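You operate a simulated robot arm through the tools that you are given. There is no shell and no other tool. Be economical: measure what you need, move in short steps, check, and stop when the job is done.

Carry out the task below with a simulated robot arm. There is one attempt and no reset: what you move stays moved.

## Task
Run the black crate on the curve to its end, then stop and isolate the curve.
Fine: free the gate's emergency stop and reset to start.

Only the result counts: the job must be done as asked and must still hold three seconds after the hand-in. Knocking over, shifting, dropping, spilling or breaking anything else fails it.

## Robot
A 6-joint arm with a two-finger parallel gripper, fixed in place. Base frame: the origin is at the foot of the arm, x ahead of it, y to its left, z up. Readings come in cm, degrees, newtons and seconds.
With the tool pointing down near the work surface it reaches from about 10 to 74 cm from the base axis. Its first joint turns from -166.0 to 166.0 degrees. Payload 3.91 kg.
The tool frame sits at the grasp point between the pads (the TCP): z along the fingers, y along the line on which they close. The tips reach 3 cm beyond it. Largest opening 11 cm; finger width 2, thickness 1; the body of the gripper, 4.8 by 11.2 cm, starts 5.5 cm behind the TCP.
Orientation is that of the tool frame in the base frame, as [roll, pitch, yaw] about the fixed x, y, z axes, in that order (R = Rz(yaw) Ry(pitch) Rx(roll)). With the fingers straight down and closing along the base's y, the tool's x points along the base's -x, its y along +y and its z along -z.

## Interface
- The arm moves only by the tool play_rows. Its argument "steps" is one flat list of numbers, 7 for each row, row after row: the shift along the tool's x, y, z in mm, then the turn, a rotation vector about the tool's x, y, z in degrees, then the finger opening in mm, from 0 to 110. In form: [x, y, z, wx, wy, wz, jaw, x, y, z, wx, wy, wz, jaw, ...]. A call has 1 to 20 rows; each row is the pose to reach, as a shift and turn from the pose commanded when the call began, along the tool's axes at that moment. Rows are played at 5 a second. More than 5 cm and 8.6 degrees between two rows, or a gripper value outside its range, and nothing of the call is played. Where a pose cannot be reached the arm comes as near as it can. A force on the tool above 40 N (or 10 N above the force at the start of the call, whichever is more), or a blocked arm, ends the call early, and 0.2 s more pass. Each finger travels about 4.5 cm/s and halts on what it meets, pressing with about 33 N; the grip force reading is that of the motor and also rises with nothing between the fingers. The clock runs only during rows and for 0.2 s after the last one: add rows that repeat a pose to give the fingers time. It gives the time, the measured TCP pose, the force on the tool (base axes), the opening and the grip force at its end, in the units of the frame above (readings bear some noise), with the torque about the TCP (base axes, N m) and any sound that the robot's microphone picked up, and new pictures: "views" is both (left out), scene, wrist or none.
- Cameras (640 x 400 px; columns grow to the right, rows downward): "scene" is fixed at [21.79, -49.9, 120.75]; the picture's right is [-0.90, 0.43, 0.00], its down [0.33, 0.69, -0.64] and it looks along [-0.28, -0.58, -0.76] (base axes); focal length 214 px, centre (320, 200). "wrist" rides on the gripper at [7.7, 0.7, -11.4] in the tool frame; the picture's right is [-0.09, 1.00, 0.00], its down [-0.80, -0.07, -0.59] and it looks along [-0.59, -0.05, 0.80] (tool axes); focal length 270 px, centre (320, 200). There is no depth. A picture from a camera that has moved, and an enlarged one, comes with that camera's place and axes in the base frame and with its lens.
- slide_trunk(by): slides the trunk up (or, below 0, down) by that many cm; the arm rides with it, the base frame stays. It gives what a move gives, with no picture.
- enlarge(camera, box): a new picture of the part [left, top, right, bottom] of that camera's present view, enlarged. The clock stands still meanwhile.
- finish_job(): hands the job in; it is judged then, once.

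Go step by step. Nothing tells you positions but the pictures and the camera data: compare them with the known pose of the tool, close in by small moves and look again before you grip or let go. The budget is 120 turns and 200 pictures, counting those below and the enlarged ones. Unless the task says otherwise, let go and move clear before handing in, and close with one line.

The tools are called after ">>>" by a JSON object that holds its "method" and its "body". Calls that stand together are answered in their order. play_rows: Moves the arm, as the interface text tells. Its arguments: {"type":"object","properties":{"steps":{"type":"array","items":{"type":"number"}},"views":{"type":"string","enum":["both","scene","wrist","none"]}},"required":["steps"]} The other tools are called the same way: slide_trunk (by) slides the trunk up or down; enlarge (camera, box) takes an enlarged picture of a part of a camera's view; finish_job () hands the job in.

At the start:

```text
clock: 0.0
tool_pos: [21.46, 44.14, 89.05]
tcp_rot: [-180.0, 0.0, 180.0]
contact_force: [0.3, 0.5, -0.5]
torque: [0.04, -0.02, -0.02]
gripper_width: 11.0
finger_force: 0.1
trunk travel left (down, up): [-25.0, 36.0]
```

scene: 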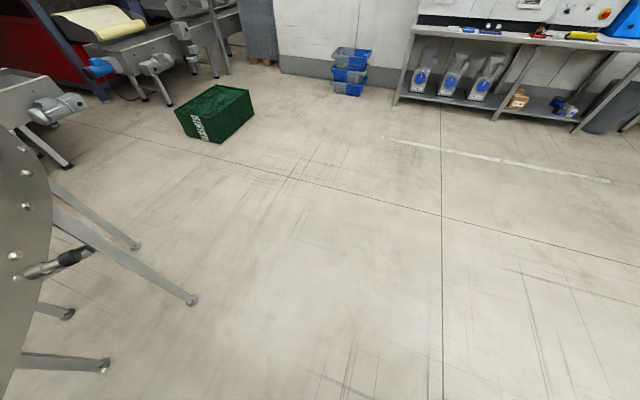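
wrist: 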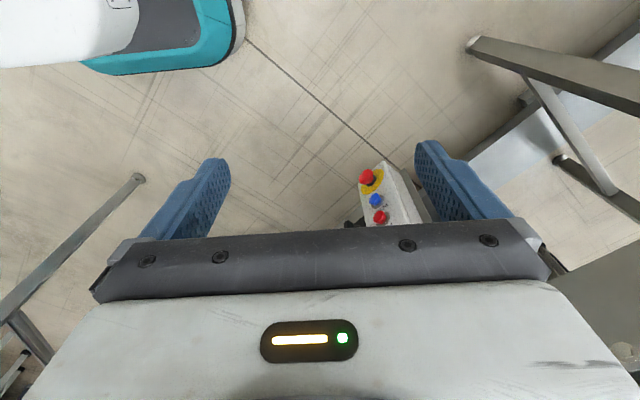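

The scene camera looks away from the arm. The wrist camera shows a small post with a mushroom stop, a blue button and a red button. I'll look closer.

>>> {"method": "enlarge", "body": {"camera": "wrist", "box": [300, 130, 460, 230]}}

>>> {"method": "enlarge", "body": {"camera": "scene", "box": [0, 0, 320, 200]}}

>>> {"method": "enlarge", "body": {"camera": "scene", "box": [400, 0, 640, 150]}}

```text
4.00 times, centred on (380, 180) of wrist
camera zoom: at [13.79, 44.81, 100.29], right [0.09, 1.0, 0.0], down [0.8, -0.07, 0.59], along [0.59, -0.05, -0.8], focal length 1081 px, centre (80, 280)
```

zoom: 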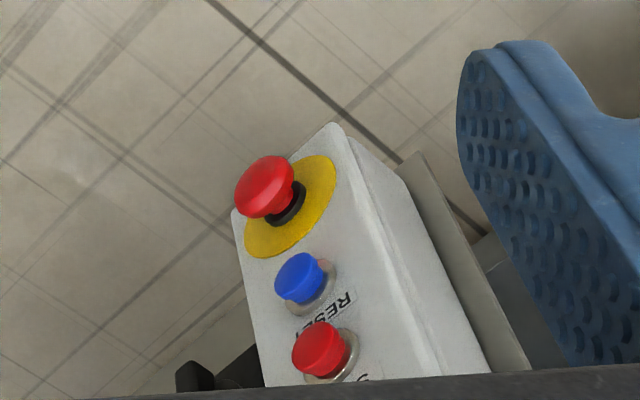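

```text
2.00 times, centred on (160, 100) of scene
camera zoom: at [21.79, -49.9, 120.75], right [-0.9, 0.43, 0.0], down [0.33, 0.69, -0.64], along [-0.28, -0.58, -0.76], focal length 429 px, centre (640, 400)
```

zoom: 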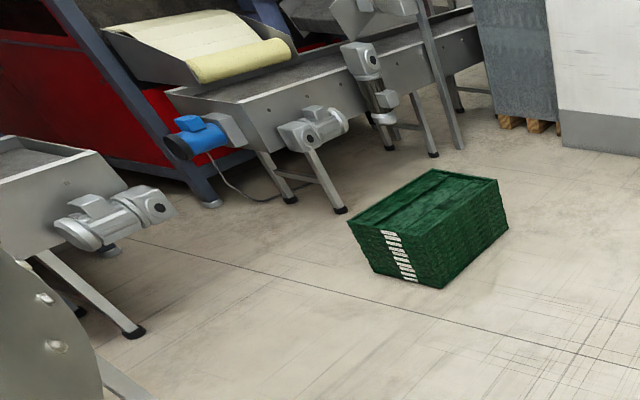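

```text
2.67 times, centred on (520, 75) of scene
camera zoom: at [21.79, -49.9, 120.75], right [-0.9, 0.43, 0.0], down [0.33, 0.69, -0.64], along [-0.28, -0.58, -0.76], focal length 572 px, centre (-213, 533)
```

zoom: 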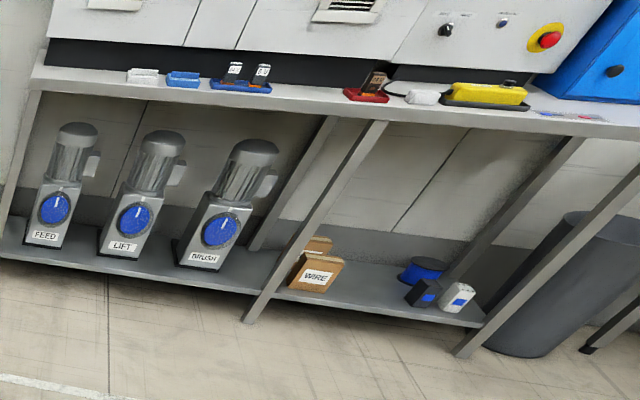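

The panel post sits ahead of the hand. I'll tilt the tool to look further forward.

>>> {"method": "play_rows", "body": {"steps": [0, 0, 0, 0, -8, 0, 110, 0, 0, 0, 0, -16, 0, 110, 0, 0, 0, 0, -24, 0, 110, 0, 0, 0, 0, -32, 0, 110, 0, 0, 0, 0, -32, 0, 110], "views": "wrist"}}

```text
clock: 1.2
tool_pos: [21.54, 44.1, 88.97]
tcp_rot: [180.0, 32.0, -180.0]
contact_force: [-0.3, 0.0, -0.3]
torque: [0.03, 0.01, 0.0]
gripper_width: 11.01
finger_force: 0.1
trunk travel left (down, up): [-25.0, 36.0]
camera wrist: at [8.87, 44.82, 94.49], right [0.07, 1.0, 0.05], down [0.36, -0.07, 0.93], along [0.93, -0.05, -0.37], focal length 270 px, centre (320, 200)
```

wrist: 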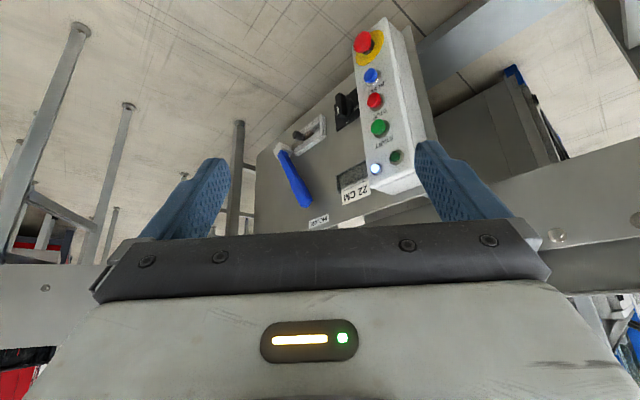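

>>> {"method": "enlarge", "body": {"camera": "wrist", "box": [240, 10, 480, 240]}}

>>> {"method": "enlarge", "body": {"camera": "wrist", "box": [330, 60, 430, 220]}}

```text
1.74 times, centred on (360, 125) of wrist
camera zoom: at [8.87, 44.82, 94.49], right [0.07, 1.0, 0.05], down [0.36, -0.07, 0.93], along [0.93, -0.05, -0.37], focal length 470 px, centre (250, 330)
```

zoom: 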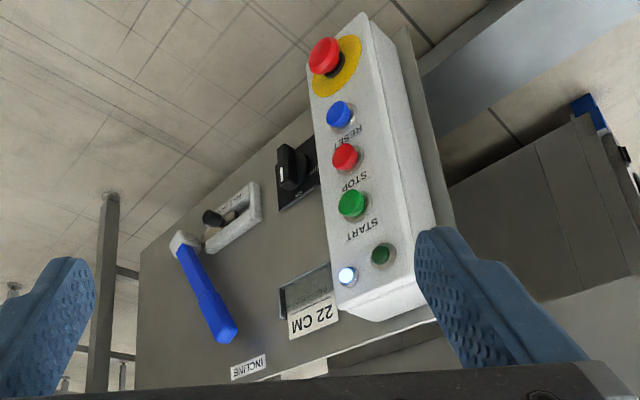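

```text
2.50 times, centred on (380, 140) of wrist
camera zoom: at [8.87, 44.82, 94.49], right [0.07, 1.0, 0.05], down [0.36, -0.07, 0.93], along [0.93, -0.05, -0.37], focal length 676 px, centre (170, 350)
```

zoom: 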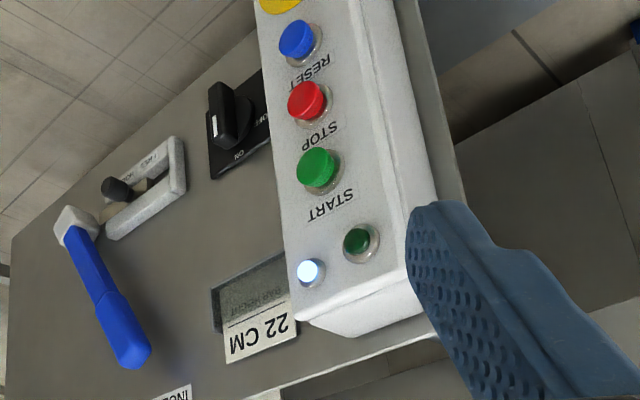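

This panel (emergency stop, reset, stop, start, isolator, incline lever) is one station. I'll turn the view left and then right to find the others.

>>> {"method": "play_rows", "body": {"steps": [0, 0, 0, -4.2, 0, -6.8, 110, 0, 0, 0, -8.4, 0, -13.6, 110, 0, 0, 0, -12.6, 0, -20.4, 110, 0, 0, 0, -16.8, 0, -27.2, 110, 0, 0, 0, -21, 0, -34, 110, 0, 0, 0, -25.2, 0, -40.8, 110, 0, 0, 0, -25.2, 0, -40.8, 110], "views": "wrist"}}

>>> {"method": "play_rows", "body": {"steps": [0, 0, 0, 4.2, 0, 6.8, 110, 0, 0, 0, 8.4, 0, 13.6, 110, 0, 0, 0, 12.6, 0, 20.4, 110, 0, 0, 0, 16.8, 0, 27.2, 110, 0, 0, 0, 21, 0, 34, 110, 0, 0, 0, 25.2, 0, 40.8, 110, 0, 0, 0, 29.4, 0, 47.6, 110, 0, 0, 0, 33.6, 0, 54.4, 110, 0, 0, 0, 37.8, 0, 61.2, 110, 0, 0, 0, 42, 0, 68, 110, 0, 0, 0, 46.2, 0, 74.8, 110, 0, 0, 0, 50.4, 0, 81.6, 110, 0, 0, 0, 50.4, 0, 81.6, 110], "views": "wrist"}}

```text
clock: 2.8
tool_pos: [21.46, 44.09, 88.96]
tcp_rot: [-179.7, 31.9, -131.7]
contact_force: [0.5, 0.3, -0.8]
torque: [0.0, 0.02, -0.01]
gripper_width: 10.99
finger_force: 0.1
trunk travel left (down, up): [-25.0, 36.0]
camera wrist: at [12.57, 35.23, 94.46], right [-0.69, 0.72, 0.04], down [0.29, 0.23, 0.93], along [0.66, 0.65, -0.37], focal length 270 px, centre (320, 200)
```

wrist: 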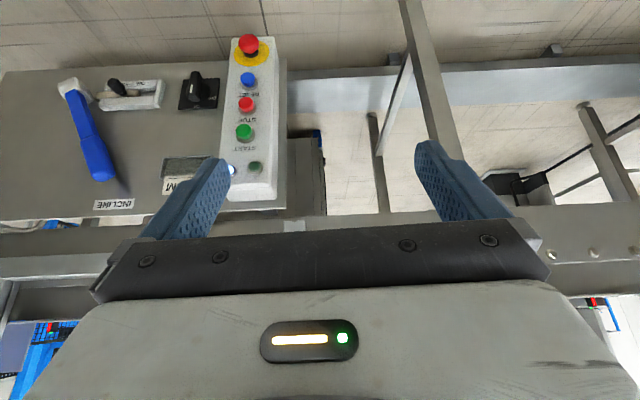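

```text
clock: 5.6
tool_pos: [21.39, 44.11, 88.96]
tcp_rot: [179.8, 31.9, 131.8]
contact_force: [0.3, -0.4, -0.1]
torque: [0.03, 0.02, -0.01]
gripper_width: 11.0
finger_force: 0.1
trunk travel left (down, up): [-25.0, 36.0]
camera wrist: at [13.55, 53.94, 94.51], right [0.79, 0.61, 0.05], down [0.19, -0.32, 0.93], along [0.58, -0.72, -0.37], focal length 270 px, centre (320, 200)
```

wrist: 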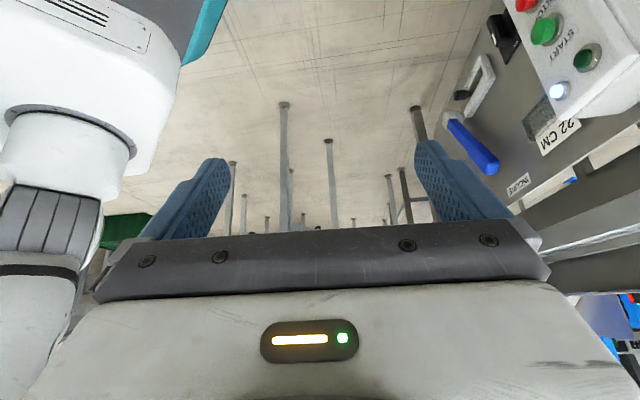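

The panel faces the robot at about 45°, and conveyors lie behind and above it. I'll face it and raise the trunk to see the belts.

>>> {"method": "play_rows", "body": {"steps": [0, 0, 0, -4.2, 0, -6.8, 110, 0, 0, 0, -8.4, 0, -13.6, 110, 0, 0, 0, -12.6, 0, -20.4, 110, 0, 0, 0, -16.8, 0, -27.2, 110, 0, 0, 0, -21, 0, -34, 110, 0, 0, 0, -25.2, 0, -40.8, 110, 0, 0, 0, -29.4, 0, -47.6, 110, 0, 0, 0, -33.6, 0, -54.4, 110, 0, 0, 0, -37.8, 0, -61.2, 110, 0, 0, 0, -42, 0, -68, 110, 0, 0, 0, -46.2, 0, -74.8, 110, 0, 0, 0, -48.4, 0, -78.4, 110], "views": "none"}}

>>> {"method": "slide_trunk", "body": {"by": 36}}

>>> {"method": "enlarge", "body": {"camera": "wrist", "box": [0, 0, 640, 400]}}

```text
clock: 8.2
tool_pos: [21.38, 44.11, 89.02]
tcp_rot: [-179.6, 32.0, -135.5]
contact_force: [-0.8, -0.3, 0.1]
torque: [-0.05, 0.02, 0.0]
gripper_width: 11.0
finger_force: 0.0
trunk travel left (down, up): [-25.0, 36.0]
```

```text
clock: 11.7
tool_pos: [21.71, 44.23, 125.16]
tcp_rot: [-179.8, 31.9, -135.7]
contact_force: [0.5, 0.3, -0.7]
torque: [0.05, 0.02, 0.0]
gripper_width: 11.02
finger_force: 0.1
trunk travel left (down, up): [-61.0, 0.0]
```

```text
1.00 times, centred on (320, 200) of wrist (not enlarged: the box is as wide or as high as the picture)
camera zoom: at [11.97, 35.85, 130.47], right [-0.64, 0.77, 0.04], down [0.31, 0.21, 0.93], along [0.7, 0.61, -0.37], focal length 270 px, centre (320, 200)
```

zoom: 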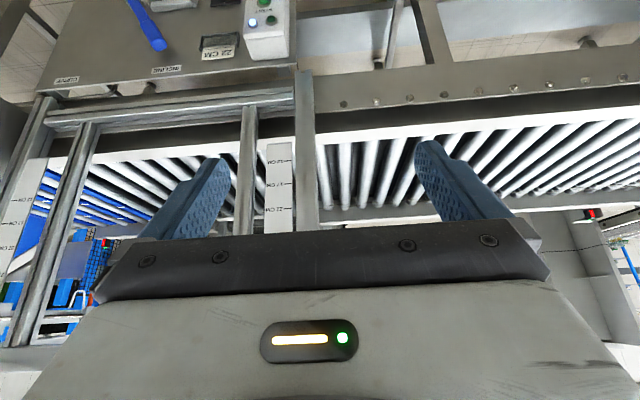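

A gate with a height scale stands between a roller curve on the right and a lower line on the left. I'll tilt down from this height to see the belts and the crates.

>>> {"method": "play_rows", "body": {"steps": [0, 0, 0, 0, 8, 0, 110, 0, 0, 0, 0, 16, 0, 110, 0, 0, 0, 0, 24, 0, 110, 0, 0, 0, 0, 24, 0, 110], "views": "wrist"}}

>>> {"method": "enlarge", "body": {"camera": "scene", "box": [0, 100, 220, 400]}}

```text
clock: 12.7
tool_pos: [21.41, 44.02, 125.01]
tcp_rot: [-179.8, 7.8, -135.8]
contact_force: [-0.3, -0.1, 0.4]
torque: [-0.02, -0.01, 0.01]
gripper_width: 11.03
finger_force: 0.0
trunk travel left (down, up): [-61.0, 0.0]
camera wrist: at [14.37, 38.17, 135.16], right [-0.63, 0.77, 0.01], down [0.56, 0.45, 0.7], along [0.54, 0.45, -0.72], focal length 270 px, centre (320, 200)
```

wrist: 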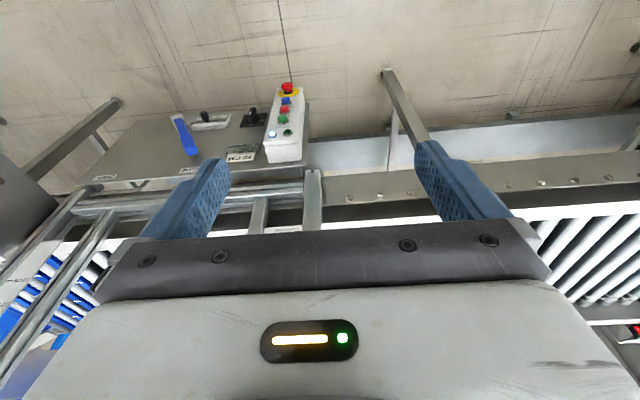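

```text
1.33 times, centred on (110, 250) of scene
camera zoom: at [21.79, -49.9, 120.75], right [-0.9, 0.43, 0.0], down [0.33, 0.69, -0.64], along [-0.28, -0.58, -0.76], focal length 286 px, centre (600, 133)
```

zoom: 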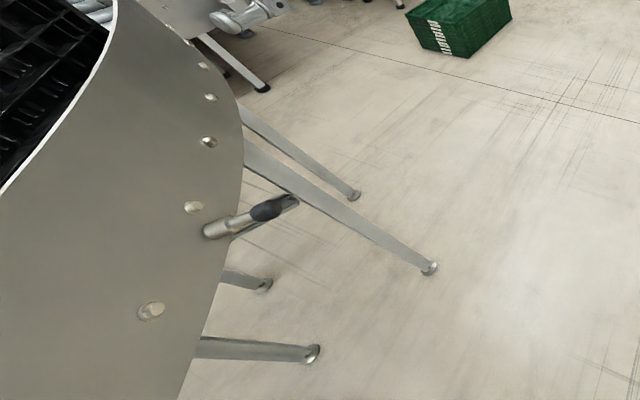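

The enlarged view extends past the frame edge: there's a black crate on the curve at the left of the scene. I'll use that trick to look further left.

>>> {"method": "enlarge", "body": {"camera": "scene", "box": [0, 0, 8, 400]}}

>>> {"method": "enlarge", "body": {"camera": "wrist", "box": [632, 0, 640, 400]}}

>>> {"method": "enlarge", "body": {"camera": "wrist", "box": [0, 0, 8, 400]}}

```text
1.00 times, centred on (4, 200) of scene (not enlarged: the box is as wide or as high as the picture)
camera zoom: at [21.79, -49.9, 120.75], right [-0.9, 0.43, 0.0], down [0.33, 0.69, -0.64], along [-0.28, -0.58, -0.76], focal length 214 px, centre (636, 200)
```

zoom: 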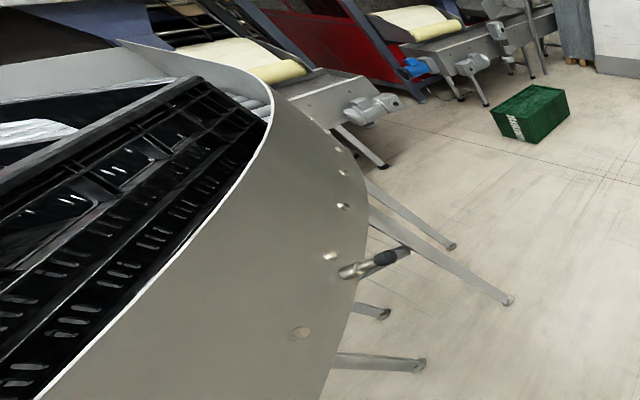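

```text
1.00 times, centred on (636, 200) of wrist (not enlarged: the box is as wide or as high as the picture)
camera zoom: at [14.37, 38.17, 135.16], right [-0.63, 0.77, 0.01], down [0.56, 0.45, 0.7], along [0.54, 0.45, -0.72], focal length 270 px, centre (4, 200)
```

zoom: 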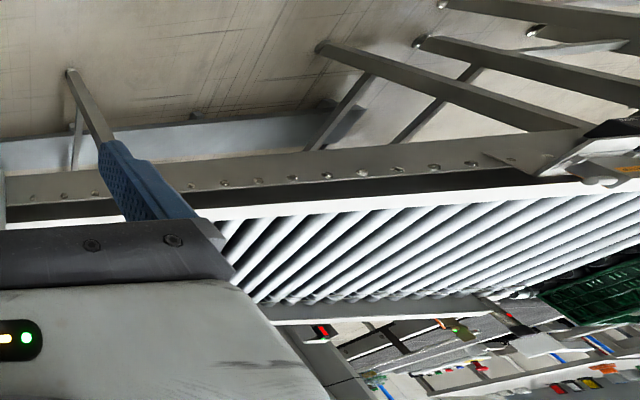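

```text
1.00 times, centred on (4, 200) of wrist (not enlarged: the box is as wide or as high as the picture)
camera zoom: at [14.37, 38.17, 135.16], right [-0.63, 0.77, 0.01], down [0.56, 0.45, 0.7], along [0.54, 0.45, -0.72], focal length 270 px, centre (636, 200)
```

zoom: 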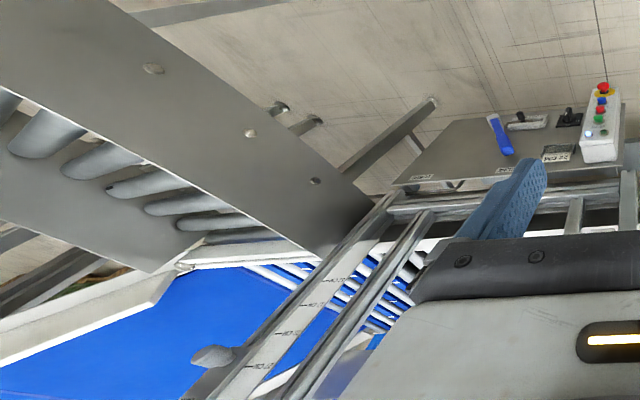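

>>> {"method": "enlarge", "body": {"camera": "wrist", "box": [160, 75, 320, 185]}}

>>> {"method": "enlarge", "body": {"camera": "wrist", "box": [80, 100, 210, 190]}}

>>> {"method": "enlarge", "body": {"camera": "wrist", "box": [632, 100, 640, 300]}}

```text
3.64 times, centred on (240, 130) of wrist
camera zoom: at [14.37, 38.17, 135.16], right [-0.63, 0.77, 0.01], down [0.56, 0.45, 0.7], along [0.54, 0.45, -0.72], focal length 983 px, centre (611, 454)
```

zoom: 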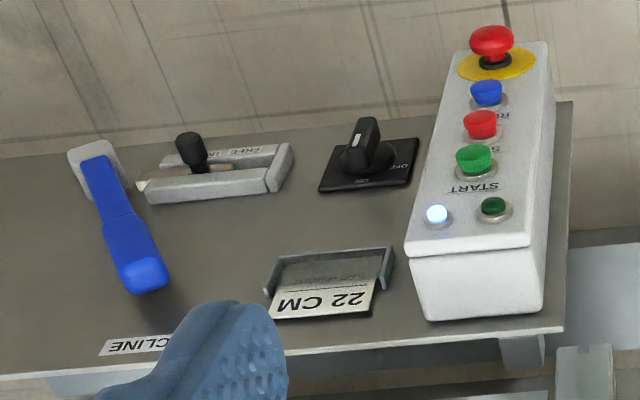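

```text
4.44 times, centred on (145, 145) of wrist
camera zoom: at [14.37, 38.17, 135.16], right [-0.63, 0.77, 0.01], down [0.56, 0.45, 0.7], along [0.54, 0.45, -0.72], focal length 1201 px, centre (1098, 444)
```

zoom: 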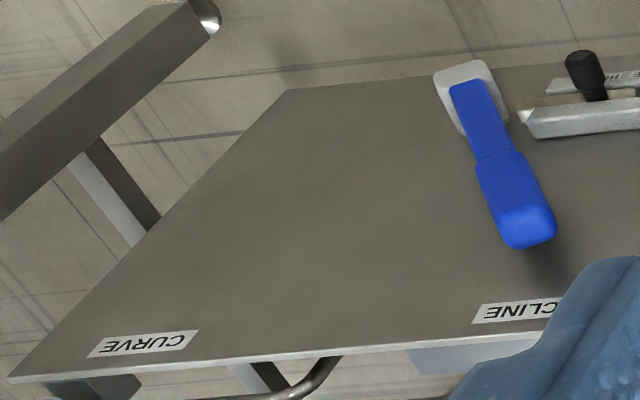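

```text
2.00 times, centred on (636, 200) of wrist
camera zoom: at [14.37, 38.17, 135.16], right [-0.63, 0.77, 0.01], down [0.56, 0.45, 0.7], along [0.54, 0.45, -0.72], focal length 541 px, centre (-312, 200)
```

zoom: 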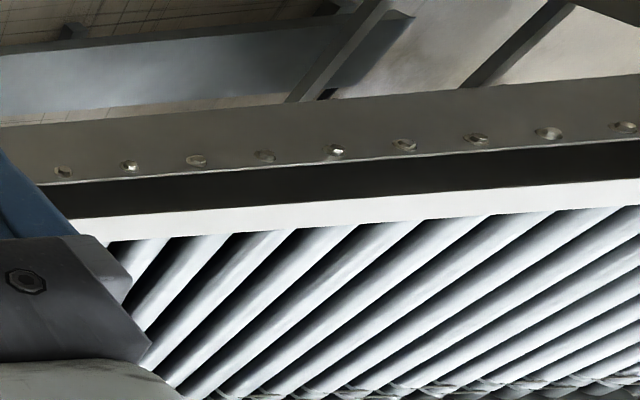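

The plate is vertical: emergency stop at about (47.6, 52.5, 46.7) and START about 20 cm above it. I'll roll the hand 180° so the camera is upright, then look at the whole board.

>>> {"method": "play_rows", "body": {"steps": [0, 0, 0, 0, 0, 8.5, 110, 0, 0, 0, 0, 0, 17, 110, 0, 0, 0, 0, 0, 25.5, 110, 0, 0, 0, 0, 0, 34, 110, 0, 0, 0, 0, 0, 42.5, 110, 0, 0, 0, 0, 0, 51, 110, 0, 0, 0, 0, 0, 59.5, 110, 0, 0, 0, 0, 0, 68, 110, 0, 0, 0, 0, 0, 76.5, 110, 0, 0, 0, 0, 0, 85, 110, 0, 0, 0, 0, 0, 93.5, 110, 0, 0, 0, 0, 0, 102, 110, 0, 0, 0, 0, 0, 110.5, 110, 0, 0, 0, 0, 0, 119, 110, 0, 0, 0, 0, 0, 127.5, 110, 0, 0, 0, 0, 0, 136, 110, 0, 0, 0, 0, 0, 144.5, 110, 0, 0, 0, 0, 0, 153, 110, 0, 0, 0, 0, 0, 161.5, 110, 0, 0, 0, 0, 0, 170, 110], "views": "wrist"}}

```text
clock: 16.9
tool_pos: [31.4, 37.81, 123.51]
tcp_rot: [-177.8, -8.4, 60.1]
contact_force: [0.0, 0.6, -0.5]
torque: [-0.02, -0.02, 0.01]
gripper_width: 11.02
finger_force: 0.0
out of reach, approached as far as the arm can: row 17, 18, 19, 20
trunk travel left (down, up): [-61.0, 0.0]
camera wrist: at [35.33, 42.39, 135.67], right [0.82, -0.57, -0.05], down [-0.48, -0.74, 0.47], along [-0.31, -0.37, -0.88], focal length 270 px, centre (320, 200)
```

wrist: 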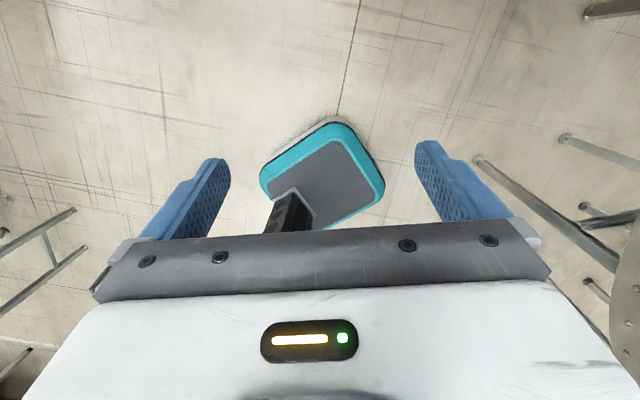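

>>> {"method": "play_rows", "body": {"steps": [0, 0, 0, 0, 8.5, 0, 110, 0, 0, 0, 0, 17, 0, 110, 0, 0, 0, 0, 25.5, 0, 110, 0, 0, 0, 0, 34, 0, 110, 0, 0, 0, 0, 42.5, 0, 110, 0, 0, 0, 0, 51, 0, 110, 0, 0, 0, 0, 59.5, 0, 110, 0, 0, 0, 0, 68, 0, 110, 0, 0, 0, 0, 68, 0, 110], "views": "wrist"}}

```text
clock: 18.9
tool_pos: [33.14, 38.47, 124.35]
tcp_rot: [-170.8, -76.1, 51.8]
contact_force: [-0.7, -0.8, 0.2]
torque: [-0.01, -0.02, -0.04]
gripper_width: 10.98
finger_force: 0.0
out of reach, approached as far as the arm can: row 5, 6, 8, 9
trunk travel left (down, up): [-61.0, 0.0]
camera wrist: at [29.57, 29.78, 134.32], right [0.86, -0.5, -0.12], down [-0.46, -0.62, -0.63], along [0.24, 0.6, -0.76], focal length 270 px, centre (320, 200)
```

wrist: 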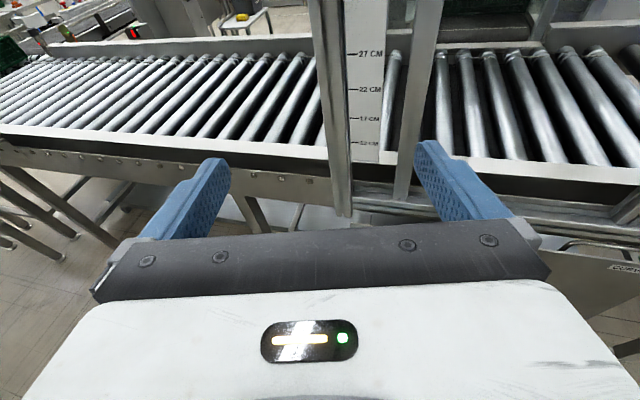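

>>> {"method": "enlarge", "body": {"camera": "wrist", "box": [632, 0, 640, 400]}}

>>> {"method": "enlarge", "body": {"camera": "wrist", "box": [0, 0, 8, 400]}}

>>> {"method": "enlarge", "body": {"camera": "wrist", "box": [0, 0, 640, 4]}}

```text
1.00 times, centred on (636, 200) of wrist (not enlarged: the box is as wide or as high as the picture)
camera zoom: at [29.57, 29.78, 134.32], right [0.86, -0.5, -0.12], down [-0.46, -0.62, -0.63], along [0.24, 0.6, -0.76], focal length 270 px, centre (4, 200)
```

zoom: 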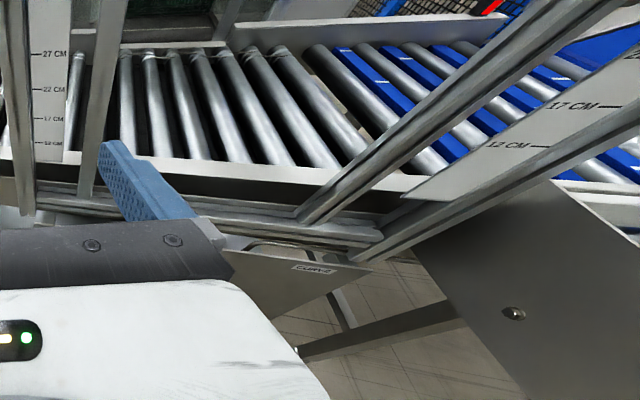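

```text
1.00 times, centred on (4, 200) of wrist (not enlarged: the box is as wide or as high as the picture)
camera zoom: at [29.57, 29.78, 134.32], right [0.86, -0.5, -0.12], down [-0.46, -0.62, -0.63], along [0.24, 0.6, -0.76], focal length 270 px, centre (636, 200)
```

zoom: 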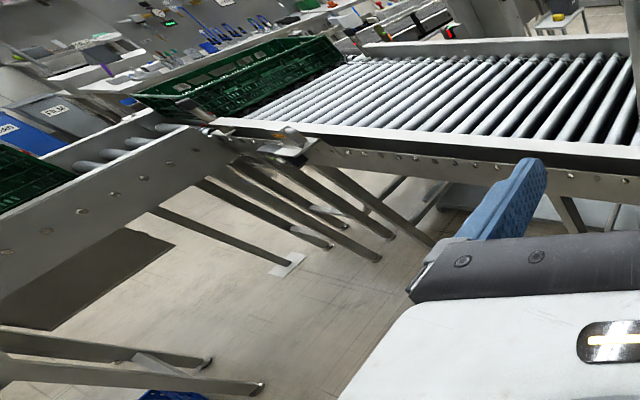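

```text
1.00 times, centred on (320, 2) of wrist (not enlarged: the box is as wide or as high as the picture)
camera zoom: at [29.57, 29.78, 134.32], right [0.86, -0.5, -0.12], down [-0.46, -0.62, -0.63], along [0.24, 0.6, -0.76], focal length 270 px, centre (320, 398)
```

zoom: 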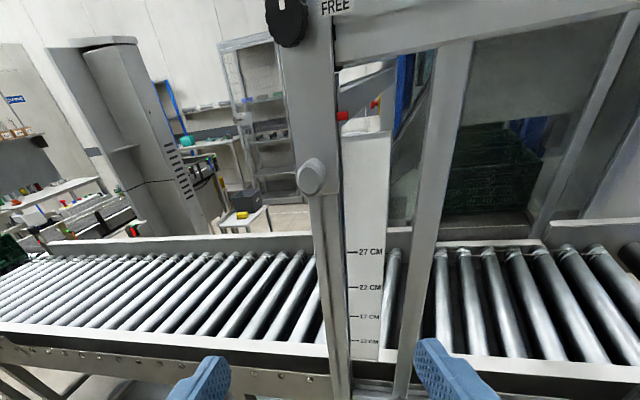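

>>> {"method": "enlarge", "body": {"camera": "wrist", "box": [220, -260, 460, -60]}}

>>> {"method": "enlarge", "body": {"camera": "wrist", "box": [632, 0, 640, 4]}}

```text
refused: -260 is not a number from 0 to 400
```

```text
16.00 times, centred on (636, 2) of wrist
camera zoom: at [29.57, 29.78, 134.32], right [0.86, -0.5, -0.12], down [-0.46, -0.62, -0.63], along [0.24, 0.6, -0.76], focal length 4325 px, centre (-4736, 3368)
```

zoom: 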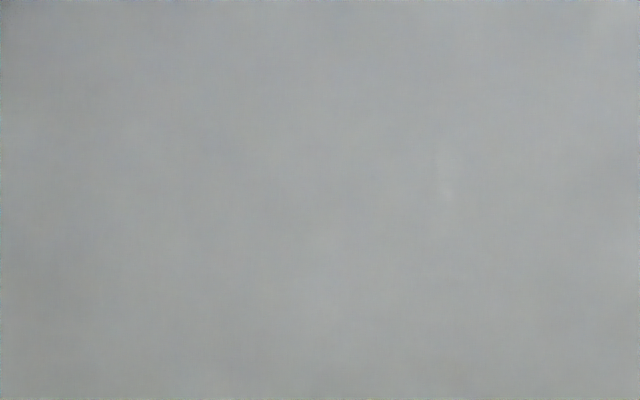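

>>> {"method": "play_rows", "body": {"steps": [0, 0, 0, -8, 0, 0, 110, 0, 0, 0, -16, 0, 0, 110, 0, 0, 0, -24, 0, 0, 110, 0, 0, 0, -32, 0, 0, 110, 0, 0, 0, -40, 0, 0, 110, 0, 0, 0, -48, 0, 0, 110, 0, 0, 0, -48, 0, 0, 110], "views": "wrist"}}

>>> {"method": "enlarge", "body": {"camera": "wrist", "box": [632, 0, 640, 400]}}

>>> {"method": "enlarge", "body": {"camera": "wrist", "box": [0, 0, 640, 4]}}

```text
clock: 20.5
tool_pos: [46.32, 10.9, 133.79]
tcp_rot: [149.7, -75.5, 50.0]
contact_force: [0.4, -0.6, -0.1]
torque: [-0.02, -0.01, -0.03]
gripper_width: 10.99
finger_force: 0.0
out of reach, approached as far as the arm can: row 1, 2, 3, 4, 5, 6, 7
trunk travel left (down, up): [-61.0, 0.0]
camera wrist: at [37.16, 8.27, 143.71], right [0.33, -0.94, 0.04], down [-0.7, -0.28, -0.66], along [0.63, 0.19, -0.75], focal length 270 px, centre (320, 200)
```

wrist: 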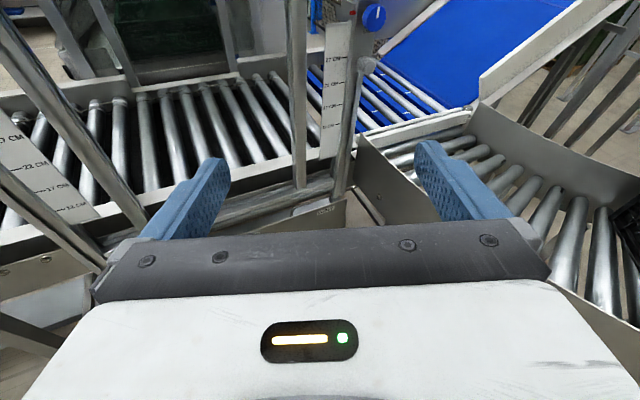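

```text
1.00 times, centred on (636, 200) of wrist (not enlarged: the box is as wide or as high as the picture)
camera zoom: at [37.16, 8.27, 143.71], right [0.33, -0.94, 0.04], down [-0.7, -0.28, -0.66], along [0.63, 0.19, -0.75], focal length 270 px, centre (4, 200)
```

zoom: 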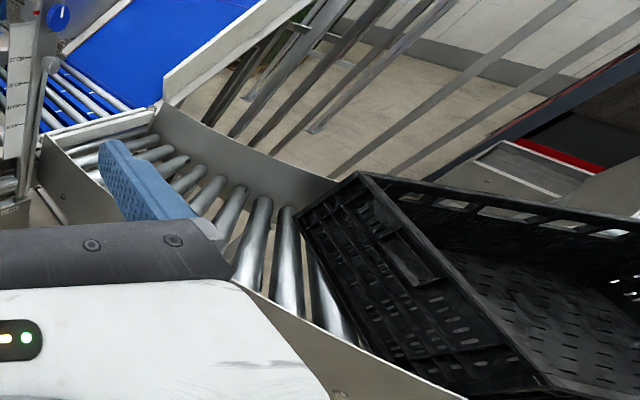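

```text
1.00 times, centred on (320, 2) of wrist (not enlarged: the box is as wide or as high as the picture)
camera zoom: at [37.16, 8.27, 143.71], right [0.33, -0.94, 0.04], down [-0.7, -0.28, -0.66], along [0.63, 0.19, -0.75], focal length 270 px, centre (320, 398)
```

zoom: 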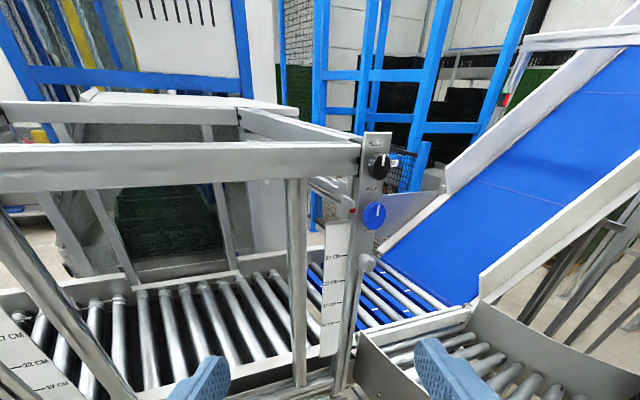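

>>> {"method": "enlarge", "body": {"camera": "wrist", "box": [290, 0, 450, 4]}}

>>> {"method": "enlarge", "body": {"camera": "wrist", "box": [320, 0, 420, 60]}}

```text
4.00 times, centred on (370, 2) of wrist
camera zoom: at [37.16, 8.27, 143.71], right [0.33, -0.94, 0.04], down [-0.7, -0.28, -0.66], along [0.63, 0.19, -0.75], focal length 1081 px, centre (120, 992)
```

zoom: 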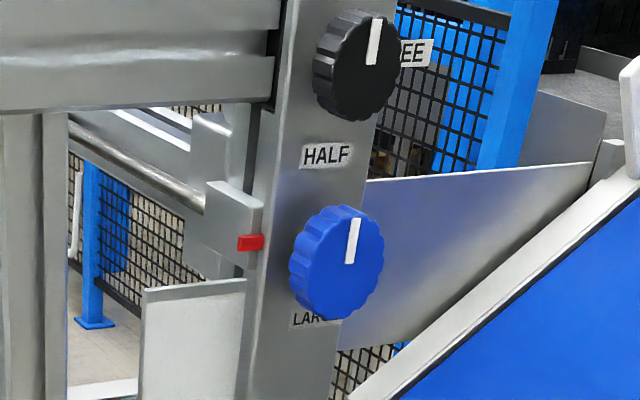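

```text
6.40 times, centred on (370, 30) of wrist
camera zoom: at [37.16, 8.27, 143.71], right [0.33, -0.94, 0.04], down [-0.7, -0.28, -0.66], along [0.63, 0.19, -0.75], focal length 1730 px, centre (0, 1288)
```

zoom: 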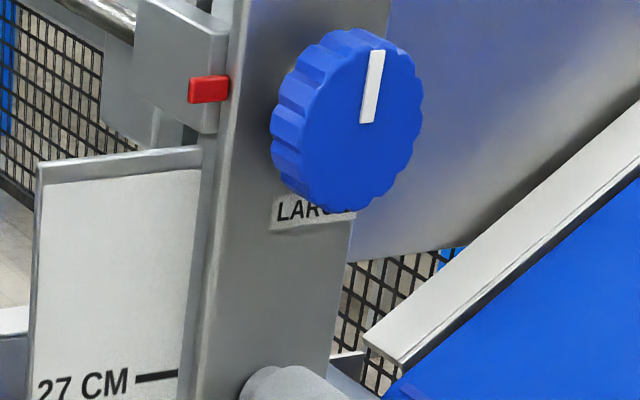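

I make the plate's outward normal about (-0.72, -0.69), with INCLINE at about (73, 40, 75) and the blue lever leaning toward INCLINE, so it looks like a selector. The CURVE label is further right. I'll bring the hand level and square to the board, then lower the trunk.

>>> {"method": "play_rows", "body": {"steps": [3, -40, -8, 6, 3.5, 1.2, 110, 7, -80, -16, 12, 7, 2.3, 110, 10, -120, -24, 18, 10.5, 3.5, 110, 14, -163, -32, 23.9, 13.9, 4.6, 110, 14, -163, -32, 23.9, 13.9, 4.6, 110], "views": "none"}}

>>> {"method": "slide_trunk", "body": {"by": -40}}

>>> {"method": "enlarge", "body": {"camera": "wrist", "box": [0, 0, 640, 400]}}

```text
clock: 21.7
tool_pos: [40.59, 27.12, 135.99]
tcp_rot: [-158.4, -90.0, 22.6]
contact_force: [-0.4, 0.0, -0.1]
torque: [0.0, 0.0, 0.03]
gripper_width: 10.99
finger_force: 0.1
out of reach, approached as far as the arm can: row 1, 2, 3, 4, 5
trunk travel left (down, up): [-61.0, 0.0]
```

```text
clock: 25.5
tool_pos: [40.8, 27.11, 95.92]
tcp_rot: [178.9, -89.8, 45.1]
contact_force: [-0.7, -0.6, 0.2]
torque: [-0.01, 0.01, -0.01]
gripper_width: 10.99
finger_force: 0.1
trunk travel left (down, up): [-21.0, 40.0]
```

```text
1.00 times, centred on (320, 200) of wrist (not enlarged: the box is as wide or as high as the picture)
camera zoom: at [32.86, 18.72, 103.45], right [0.69, -0.72, -0.09], down [-0.48, -0.36, -0.8], along [0.54, 0.6, -0.59], focal length 270 px, centre (320, 200)
```

zoom: 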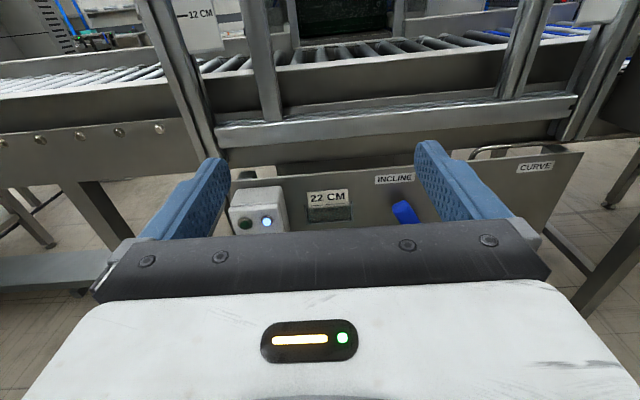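

Good, the hand is square and level. Lowering the trunk the rest of the way to see the board in detail.

>>> {"method": "slide_trunk", "body": {"by": -21}}

>>> {"method": "play_rows", "body": {"steps": [0, 0, -30, 0, 0, 0, 110, 0, 0, -60, 0, 0, 0, 110, 0, 0, -60, 0, 0, 0, 110], "views": "wrist"}}

>>> {"method": "enlarge", "body": {"camera": "wrist", "box": [200, 20, 600, 240]}}

```text
clock: 27.8
tool_pos: [40.72, 27.25, 74.91]
tcp_rot: [178.4, -89.9, 45.6]
contact_force: [-0.1, 0.2, 0.4]
torque: [0.04, 0.01, 0.0]
gripper_width: 11.02
finger_force: 0.1
trunk travel left (down, up): [0.0, 61.0]
```

```text
clock: 28.6
tool_pos: [39.66, 24.97, 76.81]
tcp_rot: [-161.3, -88.3, 25.7]
contact_force: [0.0, -0.2, 0.2]
torque: [-0.02, -0.02, 0.01]
gripper_width: 11.03
finger_force: 0.2
out of reach, approached as far as the arm can: row 1, 2, 3
trunk travel left (down, up): [0.0, 61.0]
camera wrist: at [32.26, 16.54, 84.76], right [0.69, -0.71, -0.1], down [-0.5, -0.38, -0.78], along [0.52, 0.59, -0.62], focal length 270 px, centre (320, 200)
```

wrist: 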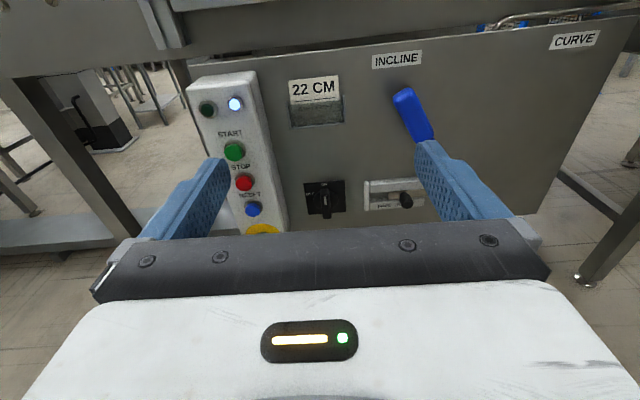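

```text
1.60 times, centred on (400, 130) of wrist
camera zoom: at [32.26, 16.54, 84.76], right [0.69, -0.71, -0.1], down [-0.5, -0.38, -0.78], along [0.52, 0.59, -0.62], focal length 432 px, centre (192, 312)
```

zoom: 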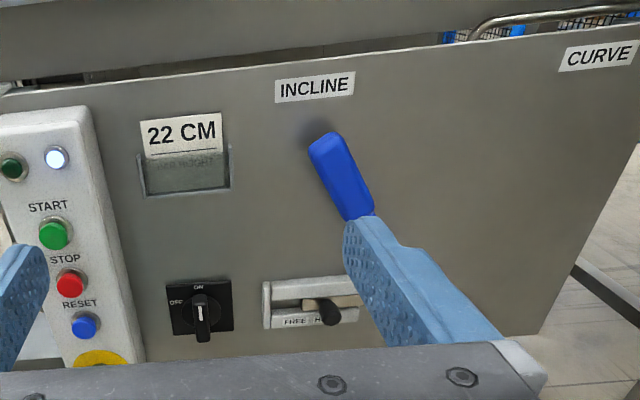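

>>> {"method": "enlarge", "body": {"camera": "wrist", "box": [290, 165, 430, 225]}}

>>> {"method": "enlarge", "body": {"camera": "wrist", "box": [190, 70, 350, 240]}}

```text
4.57 times, centred on (360, 195) of wrist
camera zoom: at [32.26, 16.54, 84.76], right [0.69, -0.71, -0.1], down [-0.5, -0.38, -0.78], along [0.52, 0.59, -0.62], focal length 1236 px, centre (137, 223)
```

zoom: 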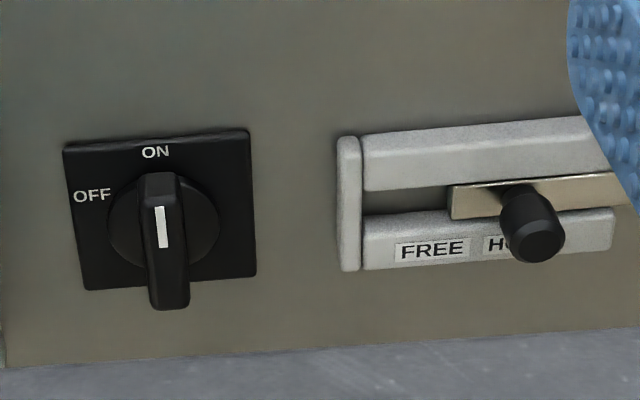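

```text
2.35 times, centred on (270, 155) of wrist
camera zoom: at [32.26, 16.54, 84.76], right [0.69, -0.71, -0.1], down [-0.5, -0.38, -0.78], along [0.52, 0.59, -0.62], focal length 636 px, centre (438, 306)
```

zoom: 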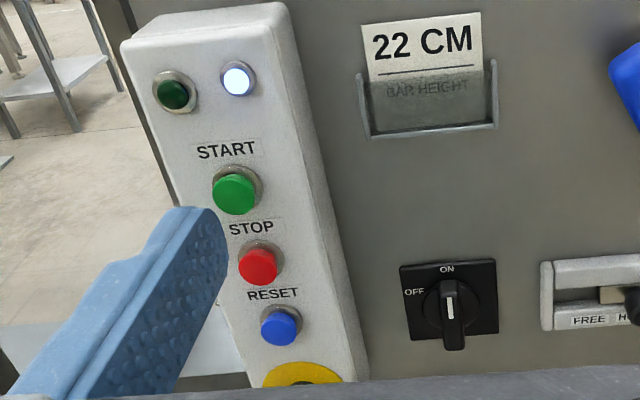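

The isolator is at ON with OFF to its left. A bolt marked FREE/HOLD sits at HOLD and locks the blue selector lever, which is at INCLINE. My plan:
1. Emergency stop, then reset.
2. Bolt to FREE.
3. Lever to CURVE.
4. START, then STOP.
5. Isolator OFF.

First I'll move in front of the emergency stop.

>>> {"method": "play_rows", "body": {"steps": [-20, -30, 20, 0, 0, 0, 80, -50, -60, 40, 0, 0, 0, 80, -80, -90, 60, 0, 0, 0, 80, -110, -120, 80, 0, 0, 0, 80, -140, -144, 90, 0, 0, 0, 80, -140, -144, 90, 0, 0, 0, 80], "views": "wrist"}}

```text
clock: 30.0
tool_pos: [44.11, 28.48, 68.08]
tcp_rot: [174.9, -89.9, 50.0]
contact_force: [-0.7, -0.2, -0.1]
torque: [-0.01, 0.02, 0.01]
gripper_width: 7.98
finger_force: 0.0
out of reach, approached as far as the arm can: row 1, 2, 3, 4, 5, 6
trunk travel left (down, up): [0.0, 61.0]
camera wrist: at [36.48, 20.03, 75.56], right [0.7, -0.71, -0.09], down [-0.47, -0.37, -0.8], along [0.53, 0.6, -0.59], focal length 270 px, centre (320, 200)
```

wrist: 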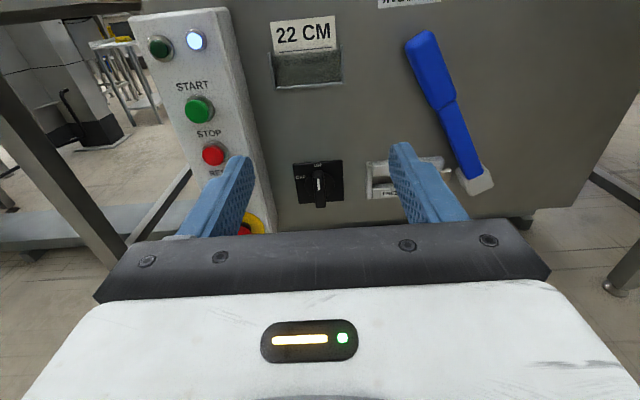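

>>> {"method": "play_rows", "body": {"steps": [0, 0, 0, 0, 0, 0, 80], "views": "none"}}

>>> {"method": "play_rows", "body": {"steps": [0, 0, 0, 0, -8, 0, 80, 0, 0, 0, 0, -16, 0, 80, 0, 0, 0, 0, -24, 0, 80, 0, 0, 0, 0, -30, 0, 80, 0, 0, 0, 0, -30, 0, 80], "views": "none"}}

```text
clock: 30.4
tool_pos: [44.05, 28.59, 68.03]
tcp_rot: [179.9, -89.8, 44.8]
contact_force: [-0.3, 0.3, 0.4]
torque: [-0.01, 0.03, 0.0]
gripper_width: 7.99
finger_force: 0.0
trunk travel left (down, up): [0.0, 61.0]
```

```text
clock: 31.6
tool_pos: [44.31, 28.61, 68.08]
tcp_rot: [179.8, -59.9, 44.1]
contact_force: [-0.1, 0.1, 0.5]
torque: [-0.02, -0.04, 0.01]
gripper_width: 7.99
finger_force: 0.0
trunk travel left (down, up): [0.0, 61.0]
```

>>> {"method": "play_rows", "body": {"steps": [0, -40, 0, 0, 0, 0, 80, 0, -80, 0, 0, 0, 0, 80, 0, -120, 0, 0, 0, 0, 80, 0, -150, 0, 0, 0, 0, 80, 0, -150, 0, 0, 0, 0, 80], "views": "wrist"}}

```text
clock: 32.8
tool_pos: [34.38, 36.94, 66.37]
tcp_rot: [-178.9, -52.5, 41.3]
contact_force: [1.4, 1.1, 2.0]
torque: [-0.07, 0.12, 0.06]
gripper_width: 7.98
finger_force: 0.0
out of reach, approached as far as the arm can: row 2, 3, 4, 5
trunk travel left (down, up): [0.0, 61.0]
camera wrist: at [31.65, 33.42, 79.24], right [0.63, -0.77, -0.08], down [-0.76, -0.59, -0.27], along [0.16, 0.23, -0.96], focal length 270 px, centre (320, 200)
```

wrist: 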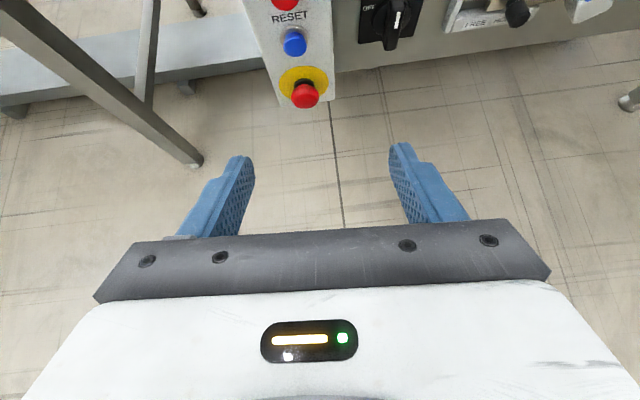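

>>> {"method": "play_rows", "body": {"steps": [-10, -5, 40, 0, 0, 0, 80, -25, -10, 80, 0, 0, 0, 80, -35, -15, 120, 0, 0, 0, 80, -50, -20, 150, 0, 0, 0, 80, -50, -20, 150, 0, 0, 0, 80], "views": "wrist"}}

```text
clock: 34.0
tool_pos: [39.83, 48.02, 56.33]
tcp_rot: [-179.9, -59.9, 44.1]
contact_force: [-0.5, 0.9, 0.1]
torque: [-0.03, 0.01, 0.02]
gripper_width: 7.99
finger_force: 0.0
trunk travel left (down, up): [0.0, 61.0]
camera wrist: at [35.94, 43.32, 68.56], right [0.66, -0.75, -0.08], down [-0.71, -0.59, -0.4], along [0.25, 0.32, -0.92], focal length 270 px, centre (320, 200)
```

wrist: 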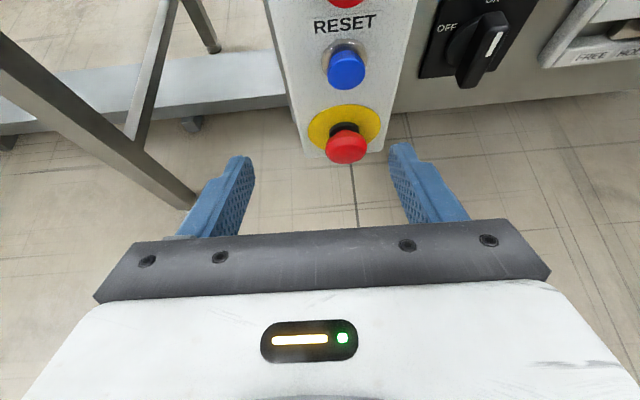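

The emergency stop is just ahead and below. I'll lower while levelling the tool in front of it.

>>> {"method": "play_rows", "body": {"steps": [-20, 5, 12, 0, 7, 0, 80, -40, 10, 24, 0, 14, 0, 80, -62, 15, 36, 0, 21, 0, 80, -83, 20, 48, 0, 27, 0, 80, -83, 20, 48, 0, 27, 0, 80], "views": "wrist"}}

```text
clock: 35.2
tool_pos: [41.14, 49.35, 48.78]
tcp_rot: [135.8, -85.0, 86.9]
contact_force: [0.7, 0.6, 0.5]
torque: [0.0, 0.01, 0.02]
gripper_width: 8.0
finger_force: 0.0
out of reach, approached as far as the arm can: row 3, 4, 5
trunk travel left (down, up): [0.0, 61.0]
camera wrist: at [33.21, 41.74, 57.05], right [0.68, -0.74, -0.03], down [-0.49, -0.42, -0.76], along [0.55, 0.53, -0.64], focal length 270 px, centre (320, 200)
```

wrist: 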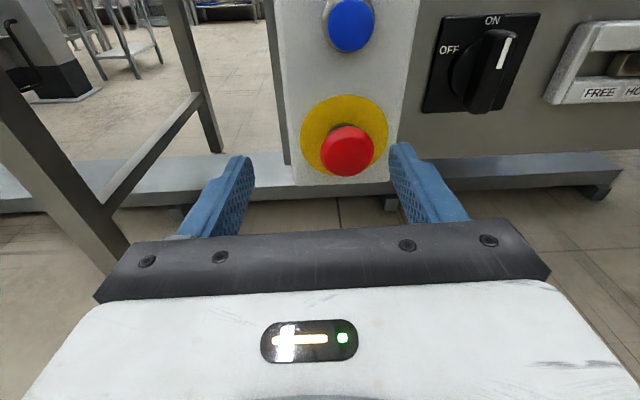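

>>> {"method": "play_rows", "body": {"steps": [-9, 10, 10, 0, 0, 0, 80, -17, 20, 25, 0, 0, 0, 80, -17, 20, 25, 0, 0, 0, 80], "views": "wrist"}}

```text
clock: 36.0
tool_pos: [44.26, 49.41, 47.21]
tcp_rot: [132.6, -84.4, 89.8]
contact_force: [0.5, 0.4, -0.1]
torque: [0.06, 0.02, -0.01]
gripper_width: 8.01
finger_force: 0.0
trunk travel left (down, up): [0.0, 61.0]
camera wrist: at [36.29, 41.98, 55.47], right [0.67, -0.74, -0.02], down [-0.49, -0.43, -0.76], along [0.56, 0.52, -0.65], focal length 270 px, centre (320, 200)
```

wrist: 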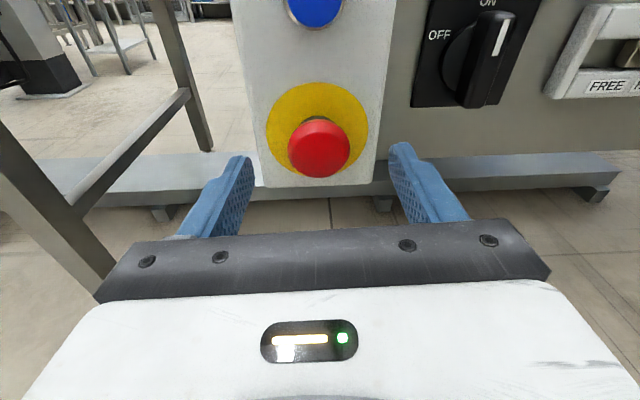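

>>> {"method": "play_rows", "body": {"steps": [-1, 0, 15, 0, 0, 0, 80, -2, 0, 28, 0, 0, 0, 80, -2, 0, 28, 0, 0, 0, 80], "views": "wrist"}}

```text
clock: 36.8
tool_pos: [46.43, 51.22, 46.71]
tcp_rot: [135.5, -84.9, 87.0]
contact_force: [0.4, 0.4, 0.1]
torque: [-0.03, 0.02, 0.03]
gripper_width: 8.0
finger_force: 0.0
trunk travel left (down, up): [0.0, 61.0]
camera wrist: at [38.41, 43.74, 55.01], right [0.67, -0.74, -0.02], down [-0.49, -0.42, -0.76], along [0.55, 0.53, -0.65], focal length 270 px, centre (320, 200)
```

wrist: 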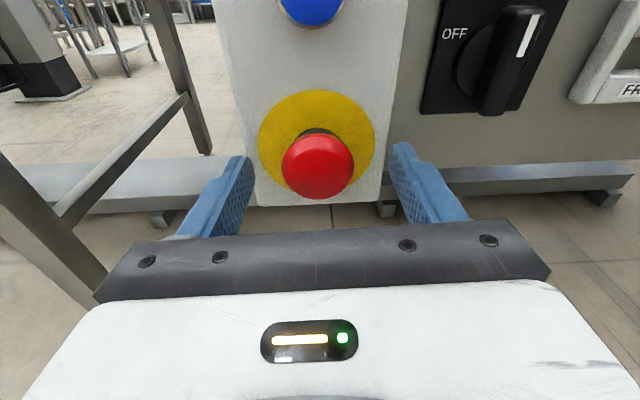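

>>> {"method": "play_rows", "body": {"steps": [0, 0, 0, 0, 0, 0, 50, 0, 0, 0, 0, 0, 0, 30, 0, 0, 0, 0, 0, 0, 30, 0, 0, 0, 0, 0, 0, 30, 0, 0, 0, 0, 0, 0, 30], "views": "wrist"}}

```text
clock: 38.0
tool_pos: [46.34, 51.33, 46.71]
tcp_rot: [135.2, -84.8, 87.6]
contact_force: [-6.3, 8.7, -0.7]
torque: [-0.1, -0.07, 0.23]
gripper_width: 3.95
finger_force: 45.1
trunk travel left (down, up): [0.0, 61.0]
camera wrist: at [38.34, 43.8, 55.01], right [0.68, -0.74, -0.02], down [-0.49, -0.42, -0.76], along [0.55, 0.53, -0.65], focal length 270 px, centre (320, 200)
```

wrist: 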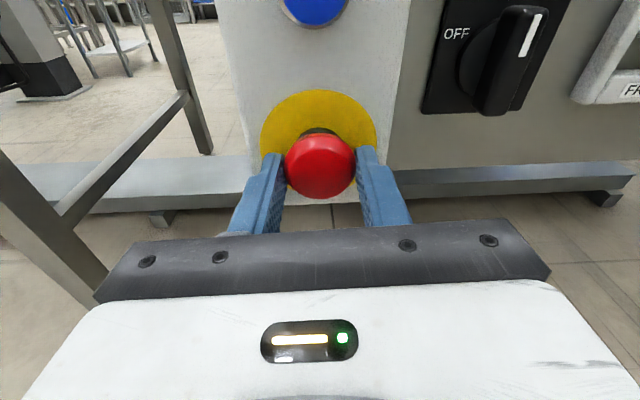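

>>> {"method": "play_rows", "body": {"steps": [0, 0, 0, 0, 0, 8, 30, 0, 0, 0, 0, 0, 16, 30, 0, 0, 0, 0, 0, 24, 30, 0, 0, 0, 0, 0, 32, 30, 0, 0, 0, 0, 0, 40, 30, 0, 0, 0, 0, 0, 45, 30, 0, 0, 0, 0, 0, 45, 30], "views": "wrist"}}

```text
clock: 39.0
tool_pos: [46.58, 51.75, 47.08]
tcp_rot: [174.7, -82.6, 43.0]
contact_force: [-18.5, -36.6, 15.0]
torque: [0.77, -0.62, 1.28]
gripper_width: 3.95
finger_force: 45.0
out of reach, approached as far as the arm can: row 1, 2, 3, 4, 5
trunk travel left (down, up): [0.0, 61.0]
stopped in row 5: the force on the tool passed its limit at 676 N (the readings are from after the stop); the commanded pose is now the measured one
camera wrist: at [38.65, 45.01, 55.8], right [0.6, -0.8, -0.08], down [-0.59, -0.37, -0.72], along [0.54, 0.48, -0.69], focal length 270 px, centre (320, 200)
```

wrist: 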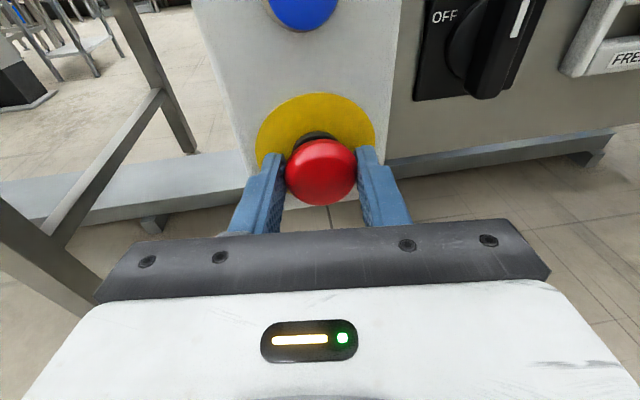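

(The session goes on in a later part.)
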